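You operate a simulated robot arm through the tools that you are given. There is no shell and no other tool.

You are at the controls of a simulated robot arm. One attempt, no reset.

TASK
Start the bolting station: white switch on, blue driver's air on and set by the card, fan on 1.
Fine: the white switch works the lamp strip; the fan over the torque meter; leave the other fan.
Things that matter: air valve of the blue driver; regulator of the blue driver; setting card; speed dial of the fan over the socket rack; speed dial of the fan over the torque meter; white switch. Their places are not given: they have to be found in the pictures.

It is judged by the outcome, as a careful person would: the job done as asked, and still so three seconds after it is handed in. It fails if anything else is knocked over, pushed out of place, dropped, spilled or broken.

THE ROBOT
A 6-joint arm with a three-finger gripper, fixed in place. Base frame: the origin is on the floor under the middle of its stand, x ahead of it, y to its left, z up; the work surface is at about z = 80. Units: cm, degrees, N and s.
It reaches about 121.3 cm from its shoulder. Its first joint turns from -166.0 to 166.0 degrees. Payload 4.89 kg.
The TCP is the grasp point between the finger pads, 3 cm short of the fingertips. In the tool frame z runs along the fingers and y along their closing line. The gripper opens to 16.4 cm; its body begins 12.5 cm behind the TCP.
Orientation is that of the tool frame in the base frame, as a unit quaternion [x, y, z, w]. With the fingers straight down and closing along the base's y, the tool's x points along the base's -x, its y along +y and its z along -z.

THE INTERFACE
- The arm moves only by the tool servo_tool. Its arguments are lists of equal length, an entry for each row: "rot": the turn, a rotation vector about the tool's x, y, z in degrees, a list of three; "travel": the shift along the tool's x, y, z in cm, a list of three; "claw": the gripper command, from -1 (shut) to 1 (fully open), values between in proportion. In form: {"rot": [[rx, ry, rz], ...], "travel": [[dx, dy, dz], ...], "claw": [claw, ...]}. A call has 1 to 20 rows; each row is the pose to reach, as a shift and turn from the pose commanded when the call began, along the tool's axes at that moment. Rows are played at 5 a second. More than 5 cm and 8.6 degrees between two rows, or a gripper value outside its range, and nothing of the call is played. A pose out of reach is approached as far as the arm can. The call stops where the force on the tool passes 40 N (or 10 N more than at its start, if that is more) or the arm is blocked; 0.2 s more then pass. The fingers move at their own pace (about 10.8 cm/s each) and stop on an object; they squeeze with about 21 N. The grip force told is the motor's: it shows also when the fingers shut on nothing. Time passes only in rows, and 0.2 s behind the last, so rows that repeat a pose let the fingers close. It gives the time, the measured TCP pose, the force on the tool (base axes), the opening and the grip force at its end, in the units of the frame above (readings bear some noise), with the torque about the TCP (base axes, N m) and any sound that the robot's microphone picked up.
- Cameras (640 x 400 px; columns grow to the right, rows downward): "scene" is fixed at [22.12, 50.16, 184.09]; the picture's right is [-0.54, -0.84, 0.00], its down [-0.49, 0.31, -0.82] and it looks along [0.69, -0.44, -0.58] (base axes); focal length 347 px, centre (320, 200). "wrist" rides on the gripper at [7.6, -0.2, -15.2] in the tool frame; the picture's right is [0.02, 1.00, 0.00], its down [-0.88, 0.02, -0.47] and it looks along [-0.47, 0.01, 0.88] (tool axes); focal length 247 px, centre (320, 200).
- get_image(camera): a new picture of that camera. It takes no simulated time.
- lift_body(by): moves the trunk up (or, below 0, down) by that many cm; the arm rides with it, the base frame stays. It gives what a move gives, with no picture.
- pixel_to_xyz(camera, pixels): for up to 12 pixels [column, row] of the newest picture of that camera ("zoom" is the newest enlarged one), the place [x, y, z] in the base frame of the surface seen there, good to about 0.2 cm. It takes no simulated time.
- enlarge(camera, box): a new picture of the part [left, top, right, bottom] of that camera's present view, enlarged. It takes no simulated time.
- finish_job(): hands the job in; it is judged then, once.

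Unless the task says otherwise, let go and move clear before handing in.

The tools are called after "Emit:" as name(argument=value, ...) on one line, values as JSON. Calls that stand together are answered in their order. servo_tool: Moves the arm, as the interface text tells. Its arguments: {"type":"object","properties":{"rot":{"type":"array"},"travel":{"type":"array"},"claw":{"type":"array"}},"required":["rot","travel","claw"]} The other tools are called the same way: lift_body (by) moves the trunk up or down; get_image (camera) takes a picture; pixel_to_xyz (camera, pixels) gives the place of the surface under pixels of a picture; enlarge (camera, box) takes an enlarged picture of a part of a camera's view; finish_job () hands the job in.

At the start:

```text
time_s: 0.0
eef_pos: [56.03, -2.57, 159.6]
ee_rot: [0.0, 1.0, 0.0, 0.0]
ft_force: [-0.2, 0.3, 0.0]
torque: [-0.01, 0.01, -0.03]
opening: 16.39
grasp_force: 0.0
trunk travel left (down, up): [-27.5, 11.5]
```

scene: 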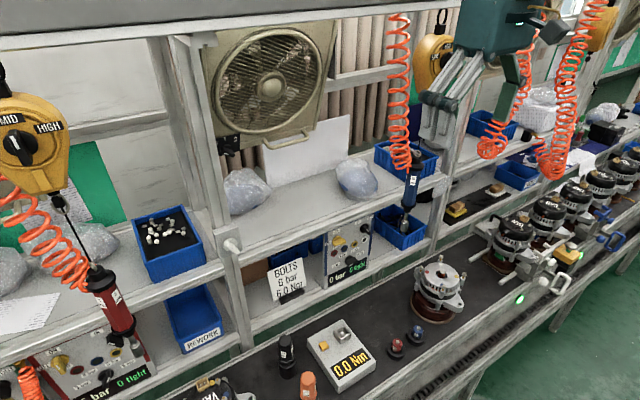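
wrist: 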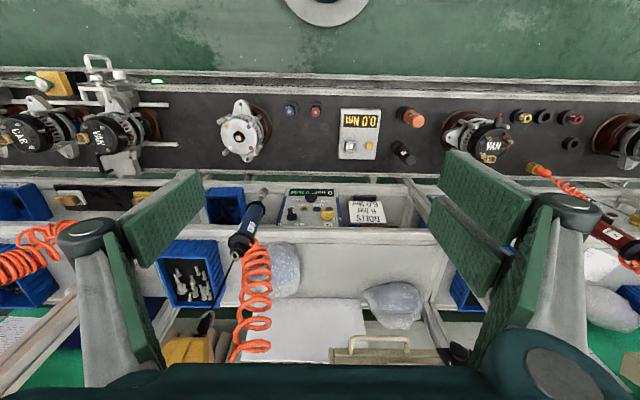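

The scene shows a blue driver hanging near (410,190), a panel box with "0 bar" near (345,250), a card "BOLTS 6 bar 6.0 Nm" near (288,278), and a fan at (268,85). I'll enlarge these areas to find the controls.

Emit:
enlarge(camera="scene", box=[240, 200, 400, 300])

Emit:
enlarge(camera="scene", box=[0, 60, 160, 160])

Emit:
enlarge(camera="scene", box=[190, 10, 350, 170])

Emit:
enlarge(camera="scene", box=[0, 300, 160, 400])

Emit:
enlarge(camera="scene", box=[400, 0, 640, 150])

Emit:
enlarge(camera="scene", box=[260, 300, 480, 400])

```text
4.00 times, centred on (320, 250) of scene
```

zoom: 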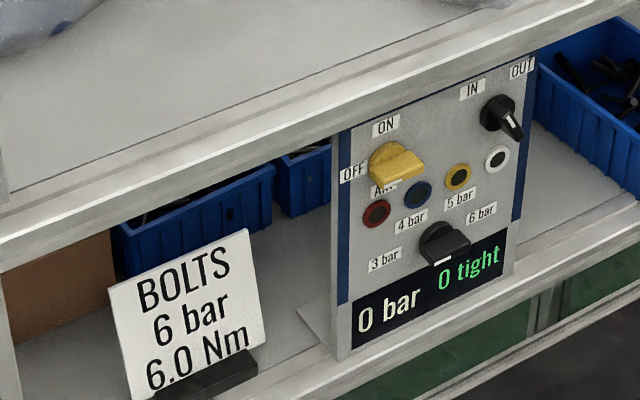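

```text
4.00 times, centred on (80, 110) of scene
```

zoom: 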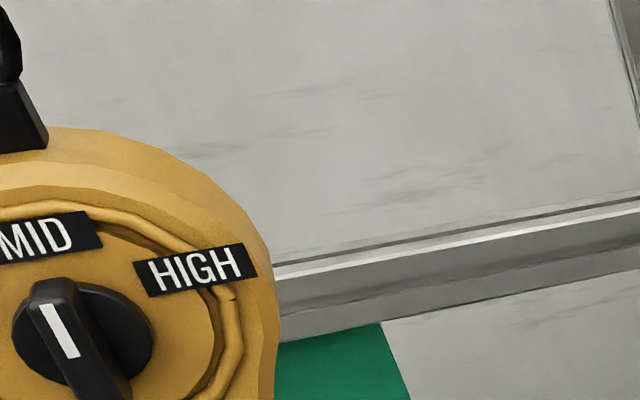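

```text
2.50 times, centred on (270, 90) of scene
```

zoom: 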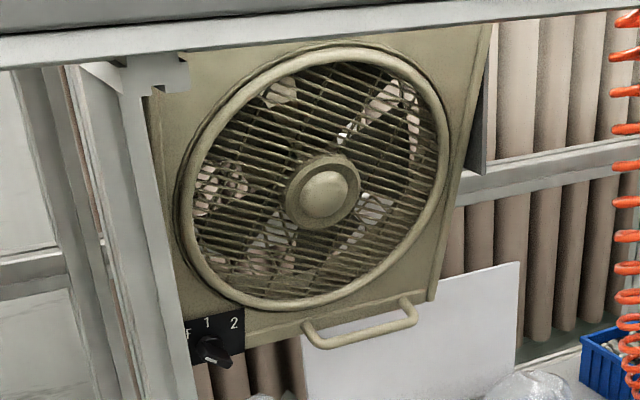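

```text
4.00 times, centred on (80, 350) of scene
```

zoom: 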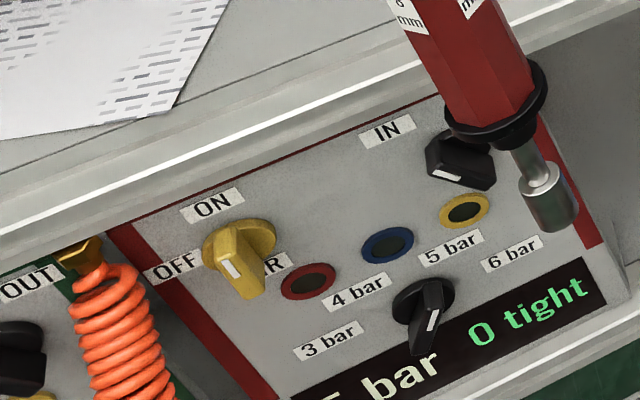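

```text
2.67 times, centred on (520, 75) of scene
```

zoom: 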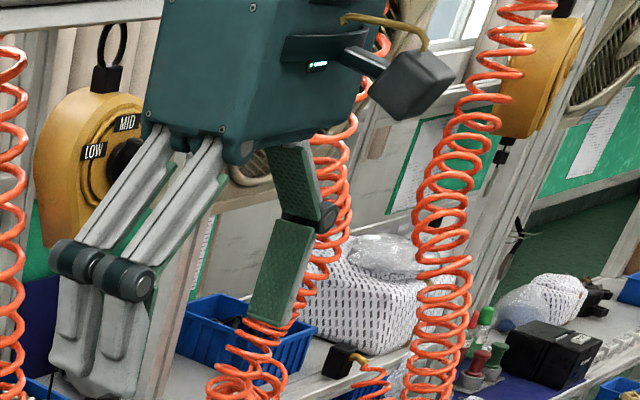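

```text
2.91 times, centred on (370, 350) of scene
```

zoom: 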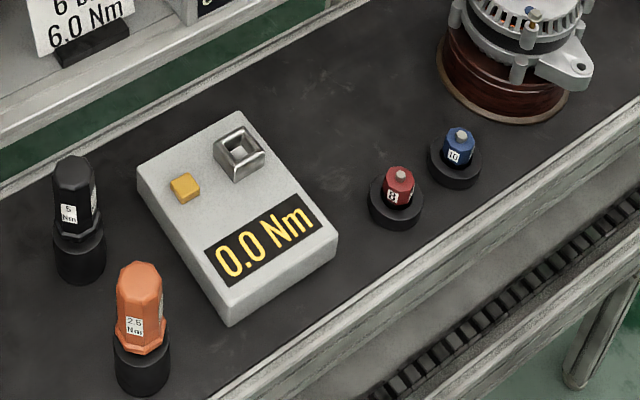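

The blue box has a yellow air valve (OFF), and a black regulator knob; the card says 6 bar. I still need the white switch and the fan dials, so I'll enlarge more areas.

Emit:
enlarge(camera="scene", box=[190, 200, 290, 262])

Emit:
enlarge(camera="scene", box=[200, 110, 280, 170])

Emit:
enlarge(camera="scene", box=[440, 160, 640, 310])

Emit:
enlarge(camera="wrist", box=[200, 160, 460, 400])

Emit:
enlarge(camera="wrist", box=[0, 60, 200, 200])

Emit:
pixel_to_xyz(camera="scene", pixels=[[268, 85], [340, 355], [345, 240], [288, 275], [232, 245], [238, 143], [242, 147], [395, 345], [430, 60], [565, 250], [520, 298], [636, 30]])

```text
6.40 times, centred on (240, 231) of scene
```

zoom: 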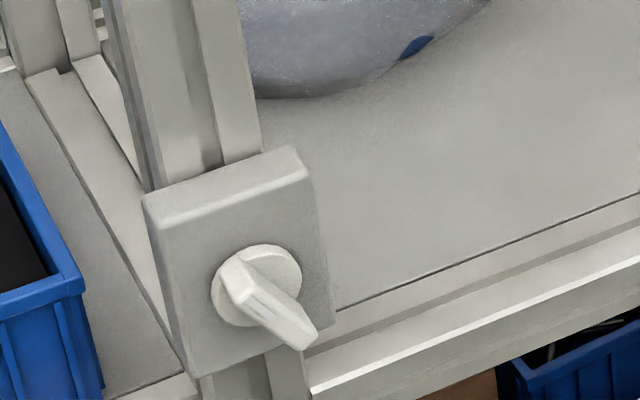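

```text
6.67 times, centred on (240, 140) of scene
```

zoom: 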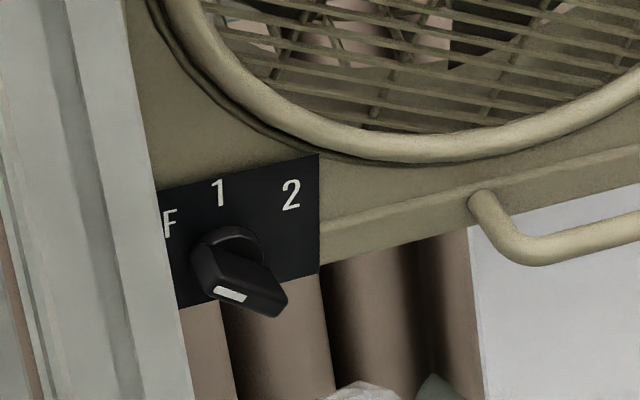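

```text
2.67 times, centred on (540, 235) of scene
```

zoom: 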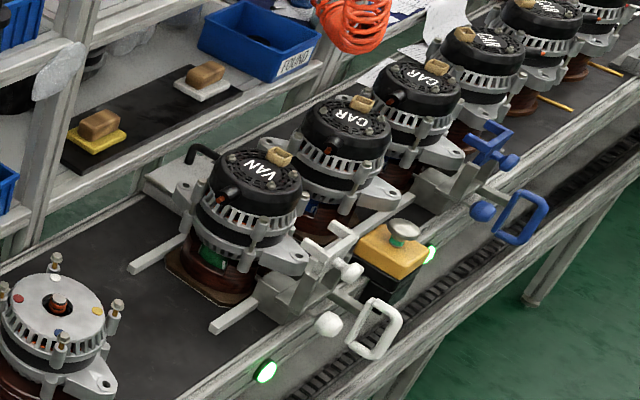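

```text
1.67 times, centred on (330, 280) of wrist
```

zoom: 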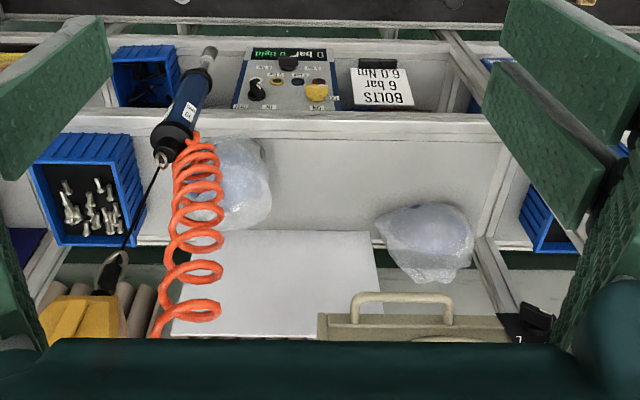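

```text
2.86 times, centred on (100, 130) of wrist
```

zoom: 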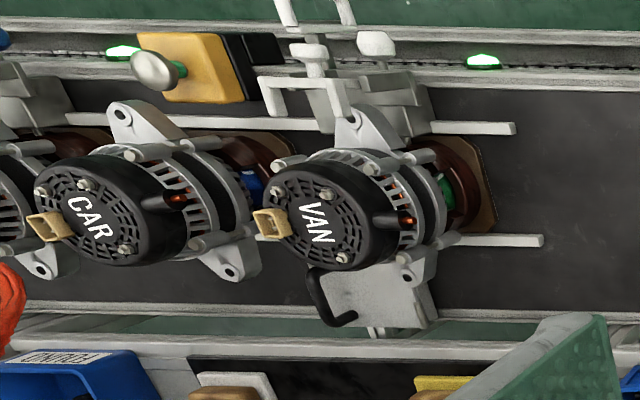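

```text
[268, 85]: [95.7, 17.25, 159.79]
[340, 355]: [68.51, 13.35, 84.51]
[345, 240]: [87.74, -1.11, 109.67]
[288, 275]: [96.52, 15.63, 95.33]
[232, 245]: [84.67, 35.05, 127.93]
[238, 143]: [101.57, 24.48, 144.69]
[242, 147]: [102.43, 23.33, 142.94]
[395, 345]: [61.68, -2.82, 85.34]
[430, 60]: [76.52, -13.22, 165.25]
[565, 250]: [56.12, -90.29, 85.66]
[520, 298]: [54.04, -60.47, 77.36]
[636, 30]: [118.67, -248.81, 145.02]
```

The white switch is at scene (232,245), the fan over the torque meter has its dial at (242,147), and the blue box's panel is at (345,250). I'll zoom closer to read each pointer and get coordinates.

Emit:
enlarge(camera="scene", box=[222, 130, 262, 155])

Emit:
pixel_to_xyz(camera="zoom", pixels=[[320, 200], [500, 150], [400, 60], [560, 100], [250, 200], [300, 280], [400, 280], [200, 150]])

Emit:
enlarge(camera="scene", box=[324, 224, 372, 254])

Emit:
pixel_to_xyz(camera="zoom", pixels=[[320, 200], [100, 100], [200, 200], [100, 250], [500, 150], [400, 100]])

Emit:
enlarge(camera="scene", box=[324, 250, 372, 280])

Emit:
pixel_to_xyz(camera="zoom", pixels=[[320, 200], [350, 100], [300, 150], [400, 150], [200, 200], [500, 150]])

Emit:
enlarge(camera="scene", box=[208, 222, 256, 262])

Emit:
pixel_to_xyz(camera="zoom", pixels=[[320, 200], [350, 100], [300, 150], [400, 150], [200, 200], [200, 300]])

```text
16.00 times, centred on (242, 142) of scene
```

zoom: 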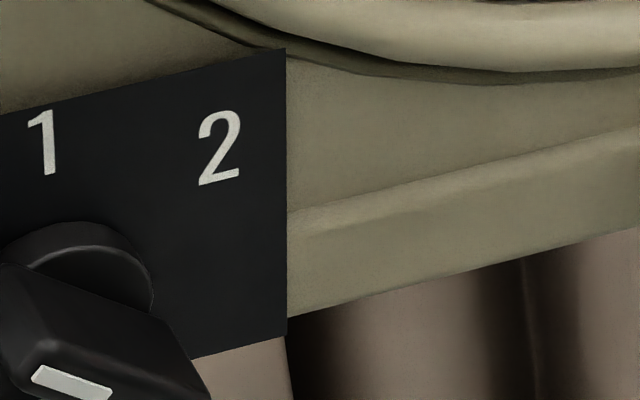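

```text
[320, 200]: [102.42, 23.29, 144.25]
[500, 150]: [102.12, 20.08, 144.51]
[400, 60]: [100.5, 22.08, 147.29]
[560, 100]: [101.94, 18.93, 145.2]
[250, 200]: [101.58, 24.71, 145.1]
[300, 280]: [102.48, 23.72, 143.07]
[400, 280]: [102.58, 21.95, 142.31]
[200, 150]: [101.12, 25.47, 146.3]
```

```text
13.33 times, centred on (348, 239) of scene
```

zoom: 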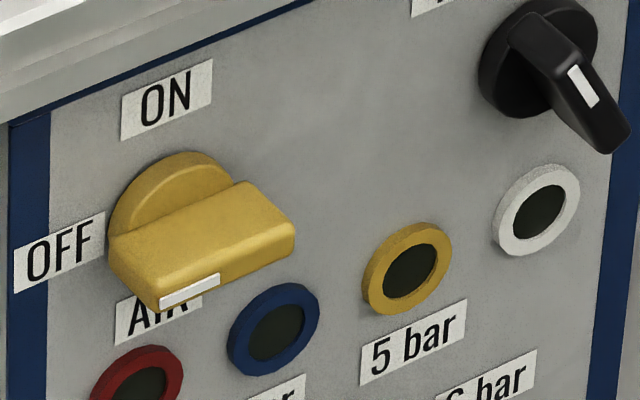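

```text
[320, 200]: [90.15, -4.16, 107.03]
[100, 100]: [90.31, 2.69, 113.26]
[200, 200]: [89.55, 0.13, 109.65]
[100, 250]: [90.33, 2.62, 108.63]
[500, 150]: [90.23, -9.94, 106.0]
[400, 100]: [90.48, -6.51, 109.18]
```

```text
13.33 times, centred on (348, 265) of scene
```

zoom: 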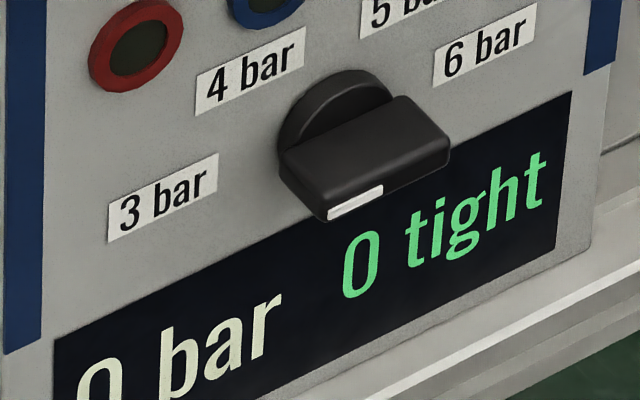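

```text
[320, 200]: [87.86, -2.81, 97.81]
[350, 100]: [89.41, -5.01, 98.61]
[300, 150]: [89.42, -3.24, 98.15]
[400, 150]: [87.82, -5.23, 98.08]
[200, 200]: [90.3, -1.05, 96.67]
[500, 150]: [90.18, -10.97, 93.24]
```

```text
10.00 times, centred on (232, 242) of scene
```

zoom: 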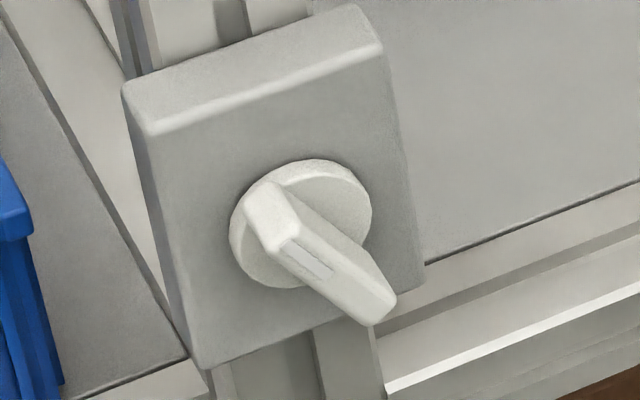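

```text
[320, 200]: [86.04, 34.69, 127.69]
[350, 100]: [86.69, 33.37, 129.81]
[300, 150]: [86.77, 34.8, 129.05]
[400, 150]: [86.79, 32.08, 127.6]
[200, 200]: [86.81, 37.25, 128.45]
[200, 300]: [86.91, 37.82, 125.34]
```

The pointer marks sit at the left end of the yellow valve (OFF), the regulator (3 bar) and the fan dial (OFF). I'll measure labels, knobs and the fingers before planning.

Emit:
enlarge(camera="scene", box=[410, 10, 554, 150])

Emit:
pixel_to_xyz(camera="zoom", pixels=[[75, 400], [150, 400], [110, 270], [190, 290], [50, 560], [140, 600], [370, 270], [340, 360], [390, 330], [430, 250], [300, 220], [220, 150]])

Emit:
enlarge(camera="scene", box=[320, 220, 384, 284])

Emit:
pixel_to_xyz(camera="zoom", pixels=[[60, 130], [118, 80], [140, 345], [195, 285], [270, 250], [325, 275], [257, 320], [105, 150], [140, 120], [270, 340], [235, 330], [330, 110]])

```text
2.86 times, centred on (482, 80) of scene
```

zoom: 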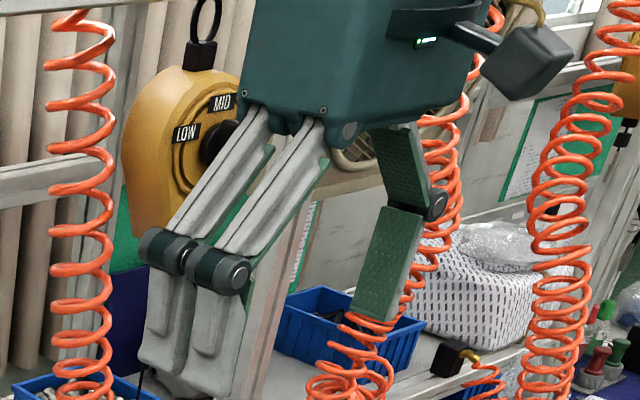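

```text
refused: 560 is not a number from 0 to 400
```

```text
6.25 times, centred on (352, 252) of scene
```

zoom: 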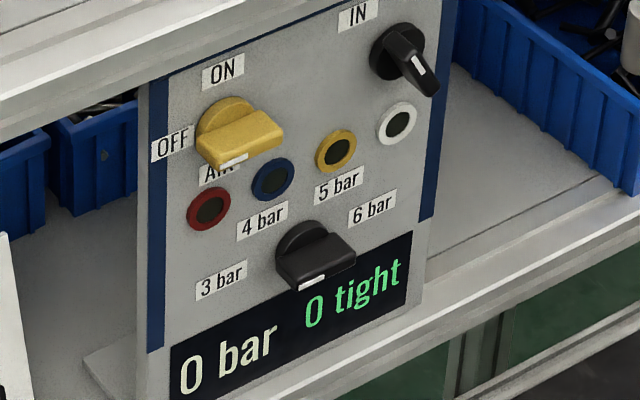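

```text
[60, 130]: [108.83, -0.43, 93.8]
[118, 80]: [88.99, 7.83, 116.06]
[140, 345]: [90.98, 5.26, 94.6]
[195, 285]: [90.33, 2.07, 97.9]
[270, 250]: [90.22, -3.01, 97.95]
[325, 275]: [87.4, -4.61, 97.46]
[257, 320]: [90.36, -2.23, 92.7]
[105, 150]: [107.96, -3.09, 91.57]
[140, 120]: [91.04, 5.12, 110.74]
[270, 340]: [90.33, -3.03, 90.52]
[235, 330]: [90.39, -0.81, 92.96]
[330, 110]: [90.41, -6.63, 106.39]
```

The OFF/ON labels are at zoom (172,145)/(222,72), and 3–6 bar at (222,280),(262,222),(338,185),(372,206). I'll measure these and the knob corners.

Emit:
pixel_to_xyz(camera="zoom", pixels=[[172, 145], [222, 72], [222, 280], [262, 222], [338, 185], [372, 206], [294, 232], [318, 224], [280, 270], [302, 284], [354, 258], [332, 238]])

Emit:
pixel_to_xyz(camera="zoom", pixels=[[205, 115], [230, 100], [250, 104], [200, 145], [222, 162], [280, 138], [262, 112], [232, 158], [282, 262], [328, 272], [270, 125], [215, 130]])

Emit:
enlarge(camera="scene", box=[410, 10, 554, 150])

Emit:
pixel_to_xyz(camera="zoom", pixels=[[165, 350], [215, 370], [155, 365], [225, 385], [180, 250], [225, 270], [400, 170], [380, 270], [365, 310], [415, 240], [250, 150], [295, 160]])

```text
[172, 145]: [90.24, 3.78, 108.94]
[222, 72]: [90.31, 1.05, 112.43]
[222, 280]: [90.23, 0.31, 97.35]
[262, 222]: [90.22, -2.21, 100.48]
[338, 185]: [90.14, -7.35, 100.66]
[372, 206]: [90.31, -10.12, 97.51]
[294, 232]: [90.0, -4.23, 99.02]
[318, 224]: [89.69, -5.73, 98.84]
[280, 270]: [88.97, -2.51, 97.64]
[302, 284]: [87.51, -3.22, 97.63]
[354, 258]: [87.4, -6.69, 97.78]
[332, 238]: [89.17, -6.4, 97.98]
```

```text
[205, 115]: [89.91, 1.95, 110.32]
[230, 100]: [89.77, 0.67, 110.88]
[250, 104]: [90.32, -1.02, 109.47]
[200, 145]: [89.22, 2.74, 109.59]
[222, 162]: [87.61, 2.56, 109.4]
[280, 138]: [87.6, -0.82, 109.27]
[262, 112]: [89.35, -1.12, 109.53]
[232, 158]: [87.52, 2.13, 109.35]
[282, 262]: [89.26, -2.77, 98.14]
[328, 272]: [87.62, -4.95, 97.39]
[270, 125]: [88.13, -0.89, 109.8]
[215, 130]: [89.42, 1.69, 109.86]
```

```text
2.86 times, centred on (482, 80) of scene
```

zoom: 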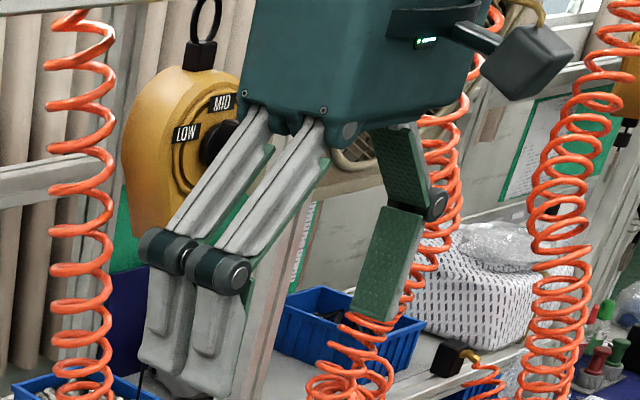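

```text
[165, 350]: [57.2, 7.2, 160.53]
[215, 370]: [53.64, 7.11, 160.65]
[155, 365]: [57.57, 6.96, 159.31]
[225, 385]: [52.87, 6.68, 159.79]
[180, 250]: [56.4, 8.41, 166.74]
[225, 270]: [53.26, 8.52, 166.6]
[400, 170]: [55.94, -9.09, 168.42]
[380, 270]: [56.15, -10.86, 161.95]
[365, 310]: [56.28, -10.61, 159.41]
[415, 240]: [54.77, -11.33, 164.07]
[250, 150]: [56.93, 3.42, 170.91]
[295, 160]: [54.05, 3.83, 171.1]
```

The gripper has two fingers on +y and one on −y, 3.8 cm apart. Now I measure the obstacles: the shelf edge, the hanging blue driver near (410,190), the hose, the card, and the posts.

Emit:
pixel_to_xyz(camera="scene", pixels=[[413, 165], [412, 185], [405, 210], [400, 225], [396, 160], [398, 100], [300, 225], [370, 195], [430, 175], [290, 240], [300, 243], [240, 300]])

Emit:
enlarge(camera="scene", box=[340, 120, 468, 280])

Emit:
enlarge(camera="scene", box=[214, 120, 278, 160])

Emit:
pixel_to_xyz(camera="zoom", pixels=[[110, 240], [170, 205], [245, 205], [165, 265], [215, 250], [200, 280], [100, 160], [270, 300], [265, 180], [130, 300], [60, 200], [20, 300]])

```text
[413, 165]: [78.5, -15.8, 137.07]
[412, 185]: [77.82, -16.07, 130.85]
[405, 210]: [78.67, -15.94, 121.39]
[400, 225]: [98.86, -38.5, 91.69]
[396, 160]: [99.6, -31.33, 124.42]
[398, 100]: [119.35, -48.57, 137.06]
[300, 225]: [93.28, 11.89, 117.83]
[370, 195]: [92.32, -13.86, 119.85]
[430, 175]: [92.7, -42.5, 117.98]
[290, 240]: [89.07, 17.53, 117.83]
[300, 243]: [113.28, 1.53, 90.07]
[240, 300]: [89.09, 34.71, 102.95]
```

```text
2.50 times, centred on (404, 200) of scene
```

zoom: 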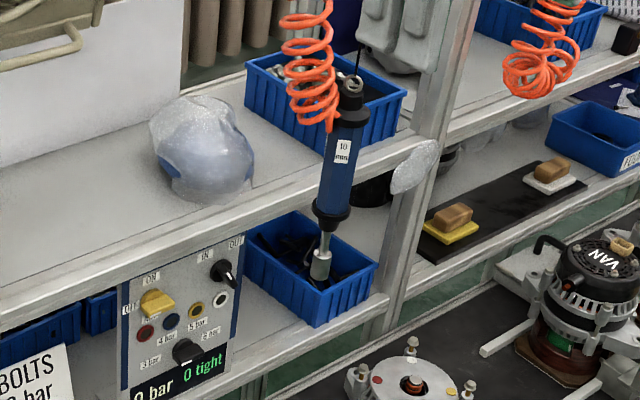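

```text
10.00 times, centred on (246, 140) of scene
```

zoom: 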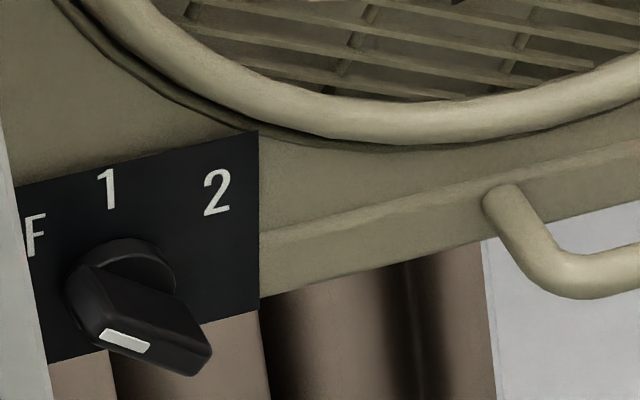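

```text
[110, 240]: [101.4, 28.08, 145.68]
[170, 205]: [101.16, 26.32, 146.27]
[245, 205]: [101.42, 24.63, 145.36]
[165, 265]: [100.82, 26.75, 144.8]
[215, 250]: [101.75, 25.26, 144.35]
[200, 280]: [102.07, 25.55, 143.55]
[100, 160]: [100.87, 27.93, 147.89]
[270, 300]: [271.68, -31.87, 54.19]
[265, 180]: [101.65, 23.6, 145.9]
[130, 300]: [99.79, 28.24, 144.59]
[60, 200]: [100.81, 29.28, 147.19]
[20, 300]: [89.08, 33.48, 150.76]
```

The driver hangs at about (78,−16,114–140) and must be kept clear of. The fan face is tilted; I'll measure its labels F (35,235), 1 (107,190), 2 (217,192) and the knob's faces, and then the white switch's.

Emit:
pixel_to_xyz(camera="zoom", pixels=[[35, 235], [107, 190], [217, 192], [85, 270], [172, 280], [130, 242], [100, 335], [150, 348], [205, 350], [190, 372], [250, 140], [250, 310]])

Emit:
pixel_to_xyz(camera="scene", pixels=[[204, 60], [195, 100], [215, 200], [225, 225], [226, 300], [230, 330], [250, 130], [404, 226], [406, 215], [340, 200], [432, 165], [270, 143]])

Emit:
enlarge(camera="scene", box=[208, 222, 256, 262])

Emit:
pixel_to_xyz(camera="zoom", pixels=[[240, 230], [365, 210], [310, 165], [280, 285], [255, 195], [275, 185], [283, 247], [300, 228], [370, 322], [395, 298], [330, 265], [160, 130]])

Emit:
pixel_to_xyz(camera="zoom", pixels=[[375, 55], [420, 280], [205, 360], [290, 350], [245, 215], [290, 215], [265, 230], [350, 310], [385, 315], [340, 245], [310, 250], [320, 290]])

```text
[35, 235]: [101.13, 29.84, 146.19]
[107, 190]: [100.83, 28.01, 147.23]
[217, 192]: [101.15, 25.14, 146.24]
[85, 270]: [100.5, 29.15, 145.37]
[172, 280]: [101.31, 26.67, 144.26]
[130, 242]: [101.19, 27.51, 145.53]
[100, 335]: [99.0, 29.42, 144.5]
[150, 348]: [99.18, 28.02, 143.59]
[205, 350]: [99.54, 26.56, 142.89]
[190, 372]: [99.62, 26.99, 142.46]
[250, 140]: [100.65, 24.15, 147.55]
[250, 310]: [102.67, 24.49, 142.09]
```

```text
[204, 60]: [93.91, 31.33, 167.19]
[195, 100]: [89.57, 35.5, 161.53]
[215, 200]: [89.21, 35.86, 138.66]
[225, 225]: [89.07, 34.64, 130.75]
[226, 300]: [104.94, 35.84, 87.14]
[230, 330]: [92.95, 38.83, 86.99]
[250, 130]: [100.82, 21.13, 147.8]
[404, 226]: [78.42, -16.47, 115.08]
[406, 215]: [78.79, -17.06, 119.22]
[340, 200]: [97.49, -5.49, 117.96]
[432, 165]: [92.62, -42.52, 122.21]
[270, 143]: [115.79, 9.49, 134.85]
```

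```text
10.00 times, centred on (232, 242) of scene
```

zoom: 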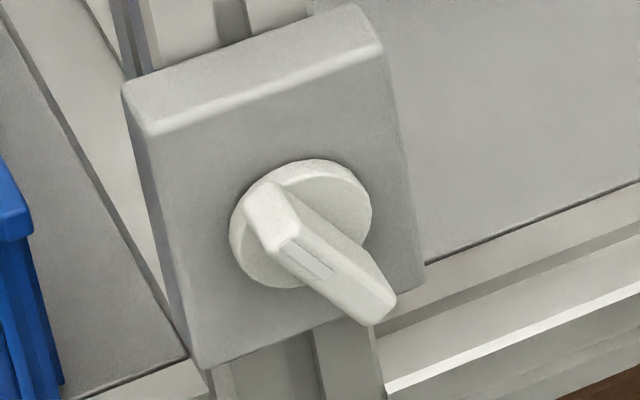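

```text
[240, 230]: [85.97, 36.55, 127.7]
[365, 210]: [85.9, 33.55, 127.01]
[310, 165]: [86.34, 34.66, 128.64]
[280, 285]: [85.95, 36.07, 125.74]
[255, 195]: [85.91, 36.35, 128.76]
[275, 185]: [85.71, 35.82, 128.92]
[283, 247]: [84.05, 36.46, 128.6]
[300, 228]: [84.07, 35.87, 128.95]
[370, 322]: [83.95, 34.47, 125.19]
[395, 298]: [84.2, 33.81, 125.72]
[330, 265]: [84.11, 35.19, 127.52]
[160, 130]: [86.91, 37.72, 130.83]
```

```text
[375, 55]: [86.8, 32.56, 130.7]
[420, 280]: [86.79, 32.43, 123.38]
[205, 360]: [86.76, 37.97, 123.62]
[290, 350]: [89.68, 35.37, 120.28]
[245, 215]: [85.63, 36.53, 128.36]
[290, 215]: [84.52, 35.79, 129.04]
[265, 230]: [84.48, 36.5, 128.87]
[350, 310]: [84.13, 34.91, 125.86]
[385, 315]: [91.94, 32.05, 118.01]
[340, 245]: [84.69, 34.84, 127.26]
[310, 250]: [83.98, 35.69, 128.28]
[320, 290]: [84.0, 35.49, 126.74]
```

The white switch's bar points up-left about 30° off vertical, and the fan dial points to OFF with a plate tilted about 20°. I'll measure the gripper body's width and the post's right edge, since the fan dial lies close to that post.

Emit:
enlarge(camera="scene", box=[410, 0, 570, 100])

Emit:
pixel_to_xyz(camera="zoom", pixels=[[190, 100], [250, 100], [300, 150], [200, 160], [240, 180], [330, 190], [360, 130], [440, 120], [480, 120], [560, 140], [500, 60], [540, 80]])

Emit:
pixel_to_xyz(camera="scene", pixels=[[218, 155], [214, 130], [210, 100], [200, 140], [190, 60], [232, 270], [222, 180], [228, 205], [205, 45], [186, 45], [209, 160], [196, 160]])

Emit:
enlarge(camera="scene", box=[150, 20, 310, 180])

```text
4.00 times, centred on (490, 50) of scene
```

zoom: 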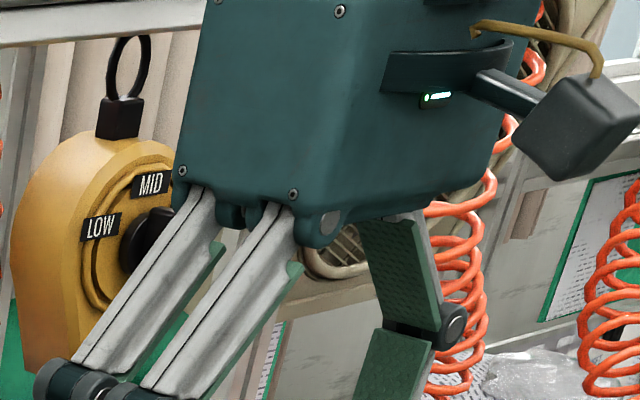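

```text
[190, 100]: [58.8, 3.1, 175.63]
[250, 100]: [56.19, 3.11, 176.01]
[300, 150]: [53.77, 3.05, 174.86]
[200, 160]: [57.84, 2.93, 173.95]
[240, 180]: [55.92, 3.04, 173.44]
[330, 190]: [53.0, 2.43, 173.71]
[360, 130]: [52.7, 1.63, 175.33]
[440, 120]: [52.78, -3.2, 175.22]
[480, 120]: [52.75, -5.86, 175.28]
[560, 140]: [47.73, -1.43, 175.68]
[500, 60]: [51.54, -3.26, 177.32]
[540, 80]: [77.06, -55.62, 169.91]
```

```text
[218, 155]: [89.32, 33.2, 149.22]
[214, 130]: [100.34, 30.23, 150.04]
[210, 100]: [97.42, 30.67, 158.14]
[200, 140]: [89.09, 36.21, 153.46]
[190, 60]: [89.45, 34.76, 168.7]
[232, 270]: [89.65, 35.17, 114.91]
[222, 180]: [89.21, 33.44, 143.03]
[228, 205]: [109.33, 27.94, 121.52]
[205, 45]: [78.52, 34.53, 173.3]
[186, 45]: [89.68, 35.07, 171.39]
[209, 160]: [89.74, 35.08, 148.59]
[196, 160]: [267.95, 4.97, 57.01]
```

```text
2.50 times, centred on (230, 100) of scene
```

zoom: 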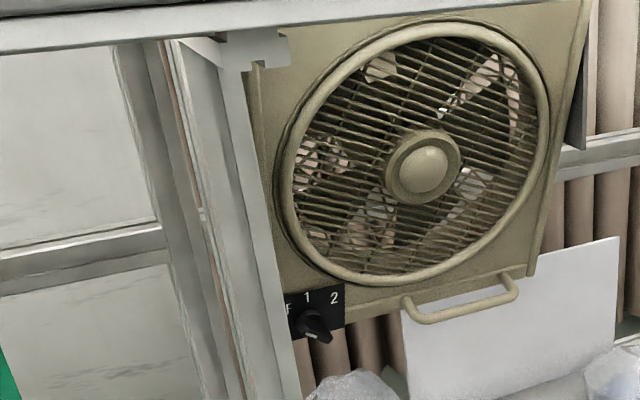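

The body is about ±5.7 cm along the closing line and ±3.3 cm across it; the post's right edge is at y≈33.1, x≈89. Before moving I'll check the red driver (110,300), its balancer (30,140), and hose at left.

Emit:
pixel_to_xyz(camera="scene", pixels=[[30, 150], [60, 110], [110, 290], [65, 215], [60, 270], [80, 290], [120, 330], [395, 345], [417, 333], [287, 345], [308, 385], [436, 270]])

Emit:
servo_tool(rot=[[0, -8, 0], [0, -16, 0], [0, -24, 0], [0, -32, 0], [0, -40, 0], [0, -48, 0], [0, -56, 0], [0, -64, 0], [0, -72, 0], [0, -80, 0], [0, -85, 0], [0, -90, 0]], travel=[[0, 0, 0], [0, 0, 0], [0, 0, 0], [0, 0, 0], [0, 0, 0], [0, 0, 0], [0, 0, 0], [0, 0, 0], [0, 0, 0], [0, 0, 0], [0, 0, 0], [0, 0, 0]], claw=[1, 1, 1, 1, 1, 1, 1, 1, 1, 1, 1, 1])

```text
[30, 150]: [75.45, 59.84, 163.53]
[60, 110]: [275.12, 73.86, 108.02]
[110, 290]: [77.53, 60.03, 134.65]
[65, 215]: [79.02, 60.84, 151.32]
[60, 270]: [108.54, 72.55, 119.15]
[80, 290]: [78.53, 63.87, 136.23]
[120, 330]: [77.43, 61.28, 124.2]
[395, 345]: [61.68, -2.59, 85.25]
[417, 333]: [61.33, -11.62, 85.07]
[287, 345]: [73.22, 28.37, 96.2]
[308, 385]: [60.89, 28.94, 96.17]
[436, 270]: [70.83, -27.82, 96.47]
```

```text
time_s: 2.6
eef_pos: [56.01, -2.63, 159.37]
ee_rot: [-0.006, 0.708, -0.007, 0.706]
ft_force: [0.9, 0.2, 1.5]
torque: [0.19, 0.21, -0.05]
opening: 16.43
grasp_force: 0.1
trunk travel left (down, up): [-27.5, 11.5]
```

The tool now points forward (+x) with its camera below. I'll check the view and try the fingers shut to see how the tips move.

Emit:
servo_tool(rot=[[0, 0, 0], [0, 0, 0], [0, 0, 0], [0, 0, 0], [0, 0, 0]], travel=[[0, 0, 0], [0, 0, 0], [0, 0, 0], [0, 0, 0], [0, 0, 0]], claw=[-0.5, -0.5, -0.5, -0.5, -0.5])

Emit:
get_image(camera="scene")

Emit:
get_image(camera="wrist")

```text
time_s: 3.8
eef_pos: [55.99, -2.66, 159.58]
ee_rot: [0.001, 0.707, -0.001, 0.707]
ft_force: [-0.3, -0.3, 0.1]
torque: [0.01, 0.02, 0.0]
opening: 4.09
grasp_force: 0.0
trunk travel left (down, up): [-27.5, 11.5]
```

```text
taken
```

scene: 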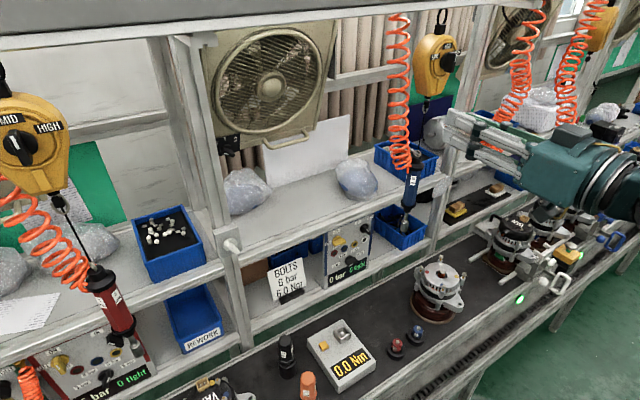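

```text
taken
```

wrist: 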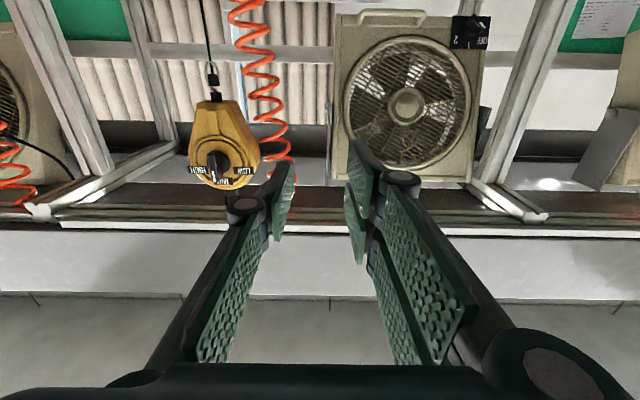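

With the opening at 4.1 cm the fingers are visible at scene (480,140). I'll measure where their tips are compared with the TCP.

Emit:
enlarge(camera="scene", box=[430, 90, 590, 200])

Emit:
pixel_to_xyz(camera="scene", pixels=[[450, 115], [450, 140], [470, 145], [480, 155], [520, 165], [545, 165], [500, 125], [480, 115], [470, 120], [560, 140], [447, 130], [455, 145]])

```text
3.64 times, centred on (510, 145) of scene
```

zoom: 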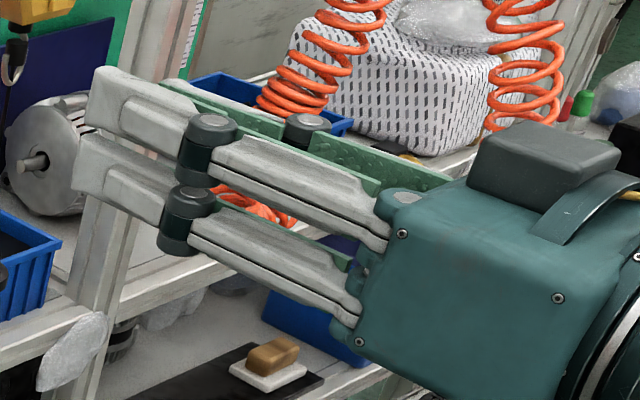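

```text
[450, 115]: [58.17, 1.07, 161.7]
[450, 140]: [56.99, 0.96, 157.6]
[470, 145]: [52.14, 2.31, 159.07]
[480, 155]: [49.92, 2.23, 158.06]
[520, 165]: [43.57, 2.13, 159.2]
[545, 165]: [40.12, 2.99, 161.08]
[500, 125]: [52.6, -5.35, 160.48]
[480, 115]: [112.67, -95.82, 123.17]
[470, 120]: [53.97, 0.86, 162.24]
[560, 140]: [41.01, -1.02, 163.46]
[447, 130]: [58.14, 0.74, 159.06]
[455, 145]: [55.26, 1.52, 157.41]
```

Emit:
pixel_to_xyz(camera="zoom", pixels=[[100, 80], [95, 110], [80, 170], [78, 190], [92, 95], [110, 130], [90, 150], [175, 90], [260, 120], [210, 125], [185, 200], [185, 240]])

Emit:
enlarge(camera="wrist", box=[420, 0, 520, 62])

Emit:
enlarge(camera="scene", box=[470, 0, 570, 90])

```text
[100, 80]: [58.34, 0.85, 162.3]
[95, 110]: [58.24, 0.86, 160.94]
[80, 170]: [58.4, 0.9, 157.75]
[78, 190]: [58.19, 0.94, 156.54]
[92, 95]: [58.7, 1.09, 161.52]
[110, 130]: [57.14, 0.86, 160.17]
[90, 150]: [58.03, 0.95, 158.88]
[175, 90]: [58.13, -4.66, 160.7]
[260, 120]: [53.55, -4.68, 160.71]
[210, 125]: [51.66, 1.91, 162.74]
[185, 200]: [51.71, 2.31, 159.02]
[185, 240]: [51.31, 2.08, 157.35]
```

```text
6.40 times, centred on (470, 31) of wrist
```

zoom: 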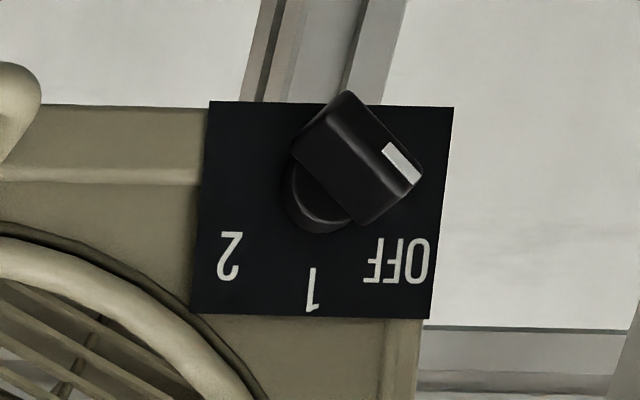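

```text
4.44 times, centred on (520, 45) of scene
```

zoom: 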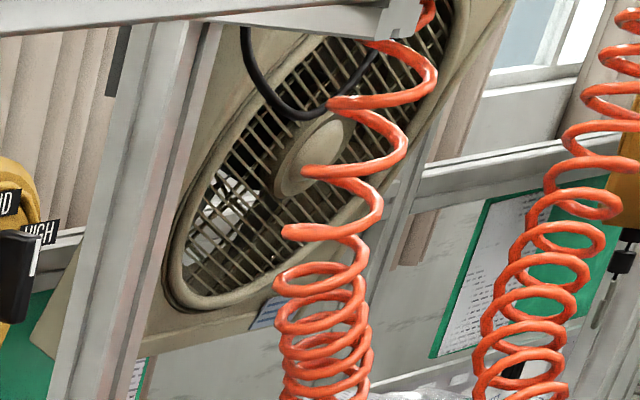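

The wrist zoom confirms the dial at OFF, with 1 and 2 clockwise of it. The fingertips are 2.5–3 cm ahead of the TCP and the pair spans ±3 cm. Next I go in front of the white switch at (35.1, 127.1), rolled −30° to match its bar.

Emit:
servo_tool(rot=[[0, 0, -2.5], [0, 0, -5], [0, 0, -7.5], [0, 0, -10], [0, 0, -12.5], [0, 0, -15], [0, 0, -17.5], [0, 0, -20], [0, 0, -22.5], [0, 0, -25], [0, 0, -27.5], [0, 0, -30]], travel=[[2.71, 3.15, 1.33], [5.42, 6.3, 2.67], [8.12, 9.45, 4], [10.83, 12.6, 5.33], [13.54, 15.75, 6.67], [16.25, 18.9, 8], [18.96, 22.05, 9.33], [21.67, 25.2, 10.67], [24.38, 28.35, 12], [27.08, 31.5, 13.33], [29.79, 34.65, 14.67], [32.5, 37.8, 16]], claw=[-0.5, -0.5, -0.5, -0.5, -0.5, -0.5, -0.5, -0.5, -0.5, -0.5, -0.5, -0.5])

Emit:
get_image(camera="scene")

Emit:
get_image(camera="wrist")

```text
time_s: 6.4
eef_pos: [72.27, 34.66, 126.95]
ee_rot: [-0.183, 0.683, -0.184, 0.683]
ft_force: [-1.0, -1.8, 1.4]
torque: [0.02, 0.14, 0.24]
opening: 4.08
grasp_force: 0.2
trunk travel left (down, up): [-27.5, 11.5]
```

```text
taken
```

scene: 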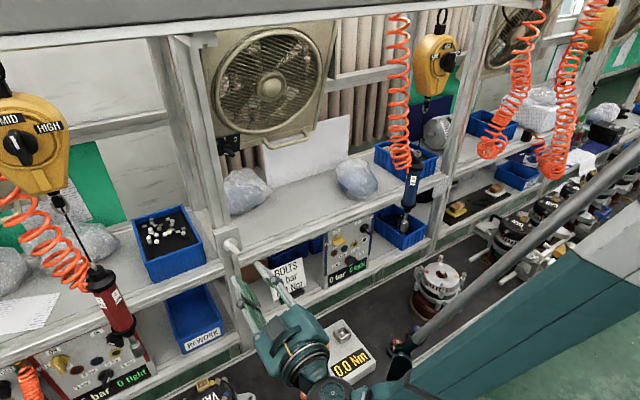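

```text
taken
```

wrist: 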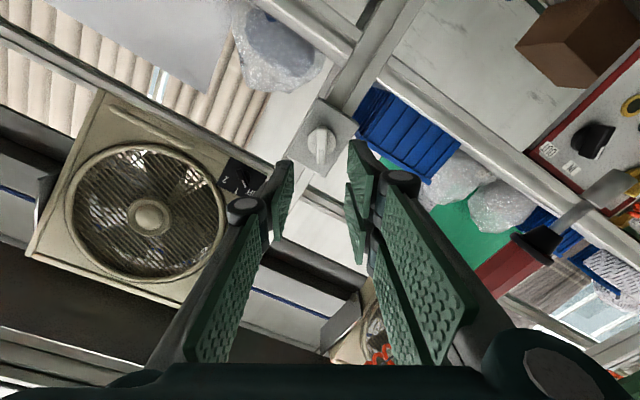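

The wrist view shows the switch bar at (320,145), lined up between the pads. I'll zoom in to check the alignment before moving ahead.

Emit:
enlarge(camera="wrist", box=[260, 90, 380, 165])

Emit:
pixel_to_xyz(camera="zoom", pixels=[[320, 200], [240, 250], [400, 250], [310, 350], [330, 220], [290, 240], [350, 240], [320, 320], [312, 280], [315, 340]])

Emit:
servo_tool(rot=[[0, 0, 0], [0, 0, 0]], travel=[[0, 0, 0], [0, 0, 0]], claw=[-0.5, -0.5])

```text
5.33 times, centred on (320, 128) of wrist
```

zoom: 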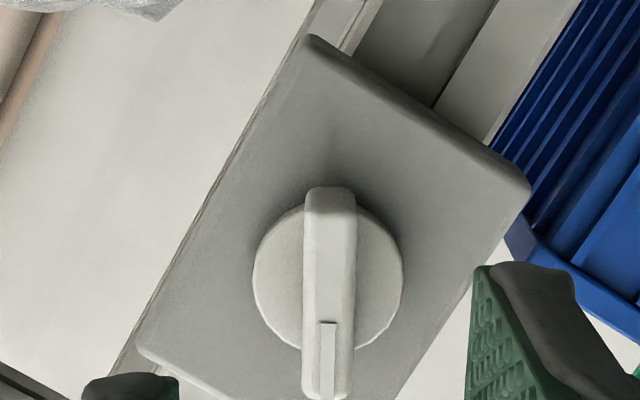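

```text
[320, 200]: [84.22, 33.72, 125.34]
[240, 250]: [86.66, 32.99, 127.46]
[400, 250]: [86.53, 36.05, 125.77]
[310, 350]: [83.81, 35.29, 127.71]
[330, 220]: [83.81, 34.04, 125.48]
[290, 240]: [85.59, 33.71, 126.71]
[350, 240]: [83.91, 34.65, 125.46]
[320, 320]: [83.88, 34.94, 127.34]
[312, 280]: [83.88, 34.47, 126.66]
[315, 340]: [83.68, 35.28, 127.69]
```

```text
time_s: 7.0
eef_pos: [72.31, 34.86, 126.97]
ee_rot: [-0.183, 0.683, -0.183, 0.683]
ft_force: [-0.2, -0.1, 1.1]
torque: [0.02, 0.03, 0.04]
opening: 4.14
grasp_force: 0.0
trunk travel left (down, up): [-27.5, 11.5]
```

TCP measured at (72.3, 34.86, 126.97), and the switch axis is at about (35.05, 127.1). I move ahead so the fingertips straddle the bar just short of the disc.

Emit:
servo_tool(rot=[[0, 0, 0], [0, 0, 0], [0, 0, 0], [0, 0, 0], [0, 0, 0], [0, 0, 0]], travel=[[-0.2, 0.15, 3], [-0.2, 0.15, 6], [-0.2, 0.15, 8], [-0.2, 0.15, 9.5], [-0.2, 0.15, 10.4], [-0.2, 0.15, 10.4]], claw=[-0.5, -0.5, -0.5, -0.5, -0.5, -0.5])

Emit:
get_image(camera="wrist")

Emit:
enlarge(camera="scene", box=[200, 210, 300, 280])

```text
time_s: 8.4
eef_pos: [82.38, 35.35, 127.04]
ee_rot: [-0.183, 0.683, -0.183, 0.683]
ft_force: [0.1, 0.1, 0.1]
torque: [0.01, -0.02, -0.02]
opening: 4.1
grasp_force: 0.0
trunk travel left (down, up): [-27.5, 11.5]
```

```text
taken
```

wrist: 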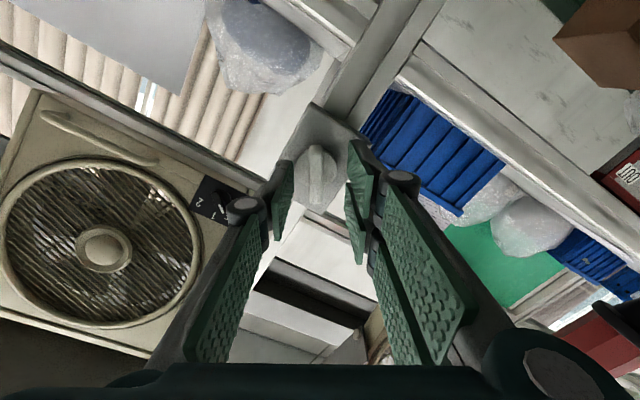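

```text
5.71 times, centred on (250, 245) of scene
```

zoom: 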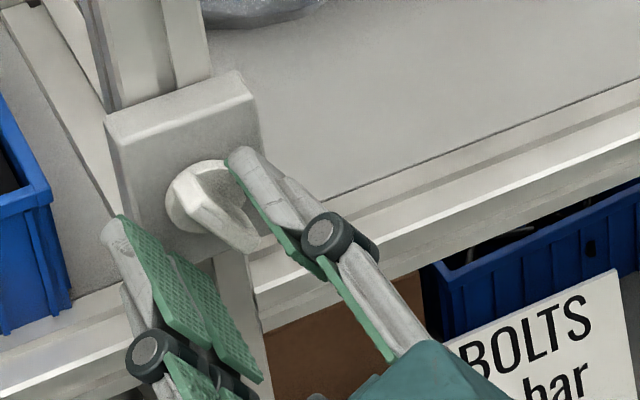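

The pads straddle the bar, which sits slightly to the left at wrist (316,175). I'll shift 0.2 cm, move in 0.5 cm more, and close on the bar.

Emit:
servo_tool(rot=[[0, 0, 0], [0, 0, 0], [0, 0, 0], [0, 0, 0], [0, 0, 0], [0, 0, 0]], travel=[[0.1, -0.22, 0.25], [0.1, -0.22, 0.5], [0.1, -0.22, 0.5], [0.1, -0.22, 0.5], [0.1, -0.22, 0.5], [0.1, -0.22, 0.5]], claw=[-0.5, -0.5, -0.7, -0.9, -1, -1])

Emit:
get_image(camera="wrist")

```text
time_s: 9.8
eef_pos: [82.85, 35.15, 127.23]
ee_rot: [-0.184, 0.683, -0.183, 0.683]
ft_force: [6.4, -9.1, 11.3]
torque: [-0.07, -0.01, -0.45]
opening: 1.07
grasp_force: 45.0
trunk travel left (down, up): [-27.5, 11.5]
```

```text
taken
```

wrist: 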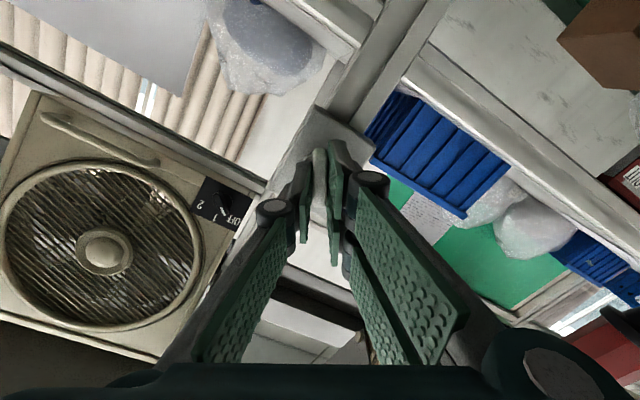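

The bar is gripped (opening 1.07 cm) with a small side load of about 13 N. I'll ease the offset and turn the first 30° clockwise.

Emit:
servo_tool(rot=[[0, 0, 0], [0, 0, 6], [0, 0, 12], [0, 0, 18], [0, 0, 24], [0, 0, 30]], travel=[[0, -0.12, 0], [0, -0.12, 0], [0, -0.12, 0], [0, -0.12, 0], [0, -0.12, 0], [0, -0.12, 0]], claw=[-1, -1, -1, -1, -1, -1])

Emit:
enlarge(camera="scene", box=[200, 210, 300, 280])

```text
time_s: 11.2
eef_pos: [82.83, 35.04, 127.13]
ee_rot: [0.002, 0.707, 0.0, 0.707]
ft_force: [-11.7, -10.9, -20.2]
torque: [-0.02, 0.66, -0.31]
opening: 1.09
grasp_force: 45.0
trunk travel left (down, up): [-27.5, 11.5]
```

```text
5.71 times, centred on (250, 245) of scene
```

zoom: 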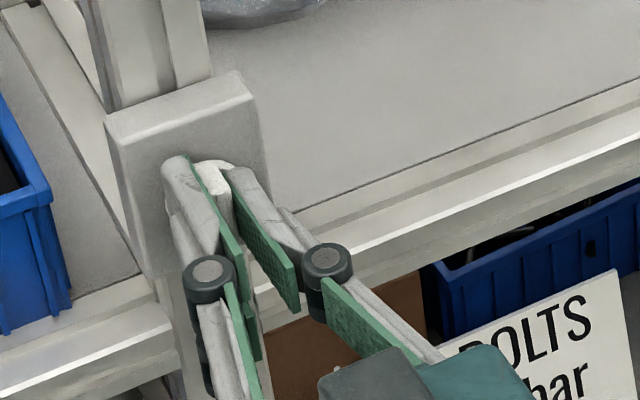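

The bar has turned to upright along with the gripper. I'll ease the load slightly (down and right) and turn the remaining 30°.

Emit:
servo_tool(rot=[[0, 0, 0], [0, 0, 6], [0, 0, 12], [0, 0, 18], [0, 0, 24], [0, 0, 30], [0, 0, 32]], travel=[[0.15, -0.1, -0.05], [0.15, -0.1, -0.05], [0.15, -0.1, -0.05], [0.15, -0.1, -0.05], [0.15, -0.1, -0.05], [0.15, -0.1, -0.05], [0.15, -0.1, -0.05]], claw=[-1, -1, -1, -1, -1, -1, -1])

Emit:
get_image(camera="scene")

Emit:
enlarge(camera="scene", box=[200, 210, 300, 280])

```text
time_s: 12.8
eef_pos: [82.87, 35.0, 127.12]
ee_rot: [0.194, 0.679, 0.195, 0.68]
ft_force: [13.7, -3.7, 30.9]
torque: [-1.47, -0.91, -0.2]
opening: 1.14
grasp_force: 45.2
trunk travel left (down, up): [-27.5, 11.5]
heard: click
```

```text
taken
```

scene: 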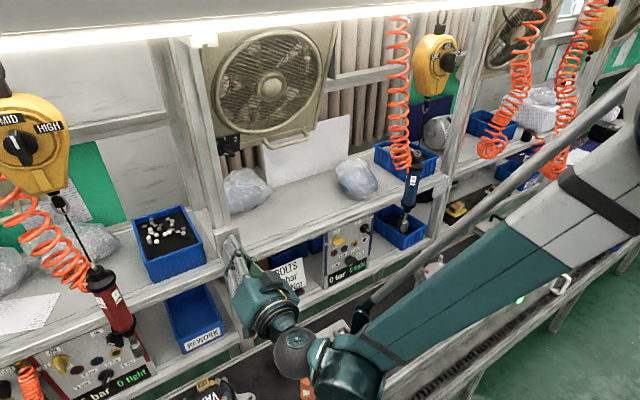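

```text
5.71 times, centred on (250, 245) of scene
```

zoom: 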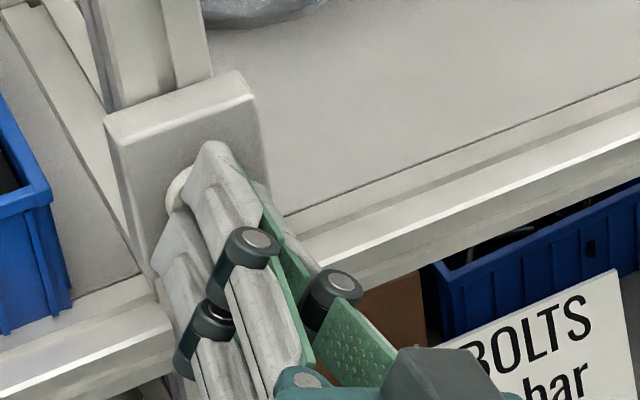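

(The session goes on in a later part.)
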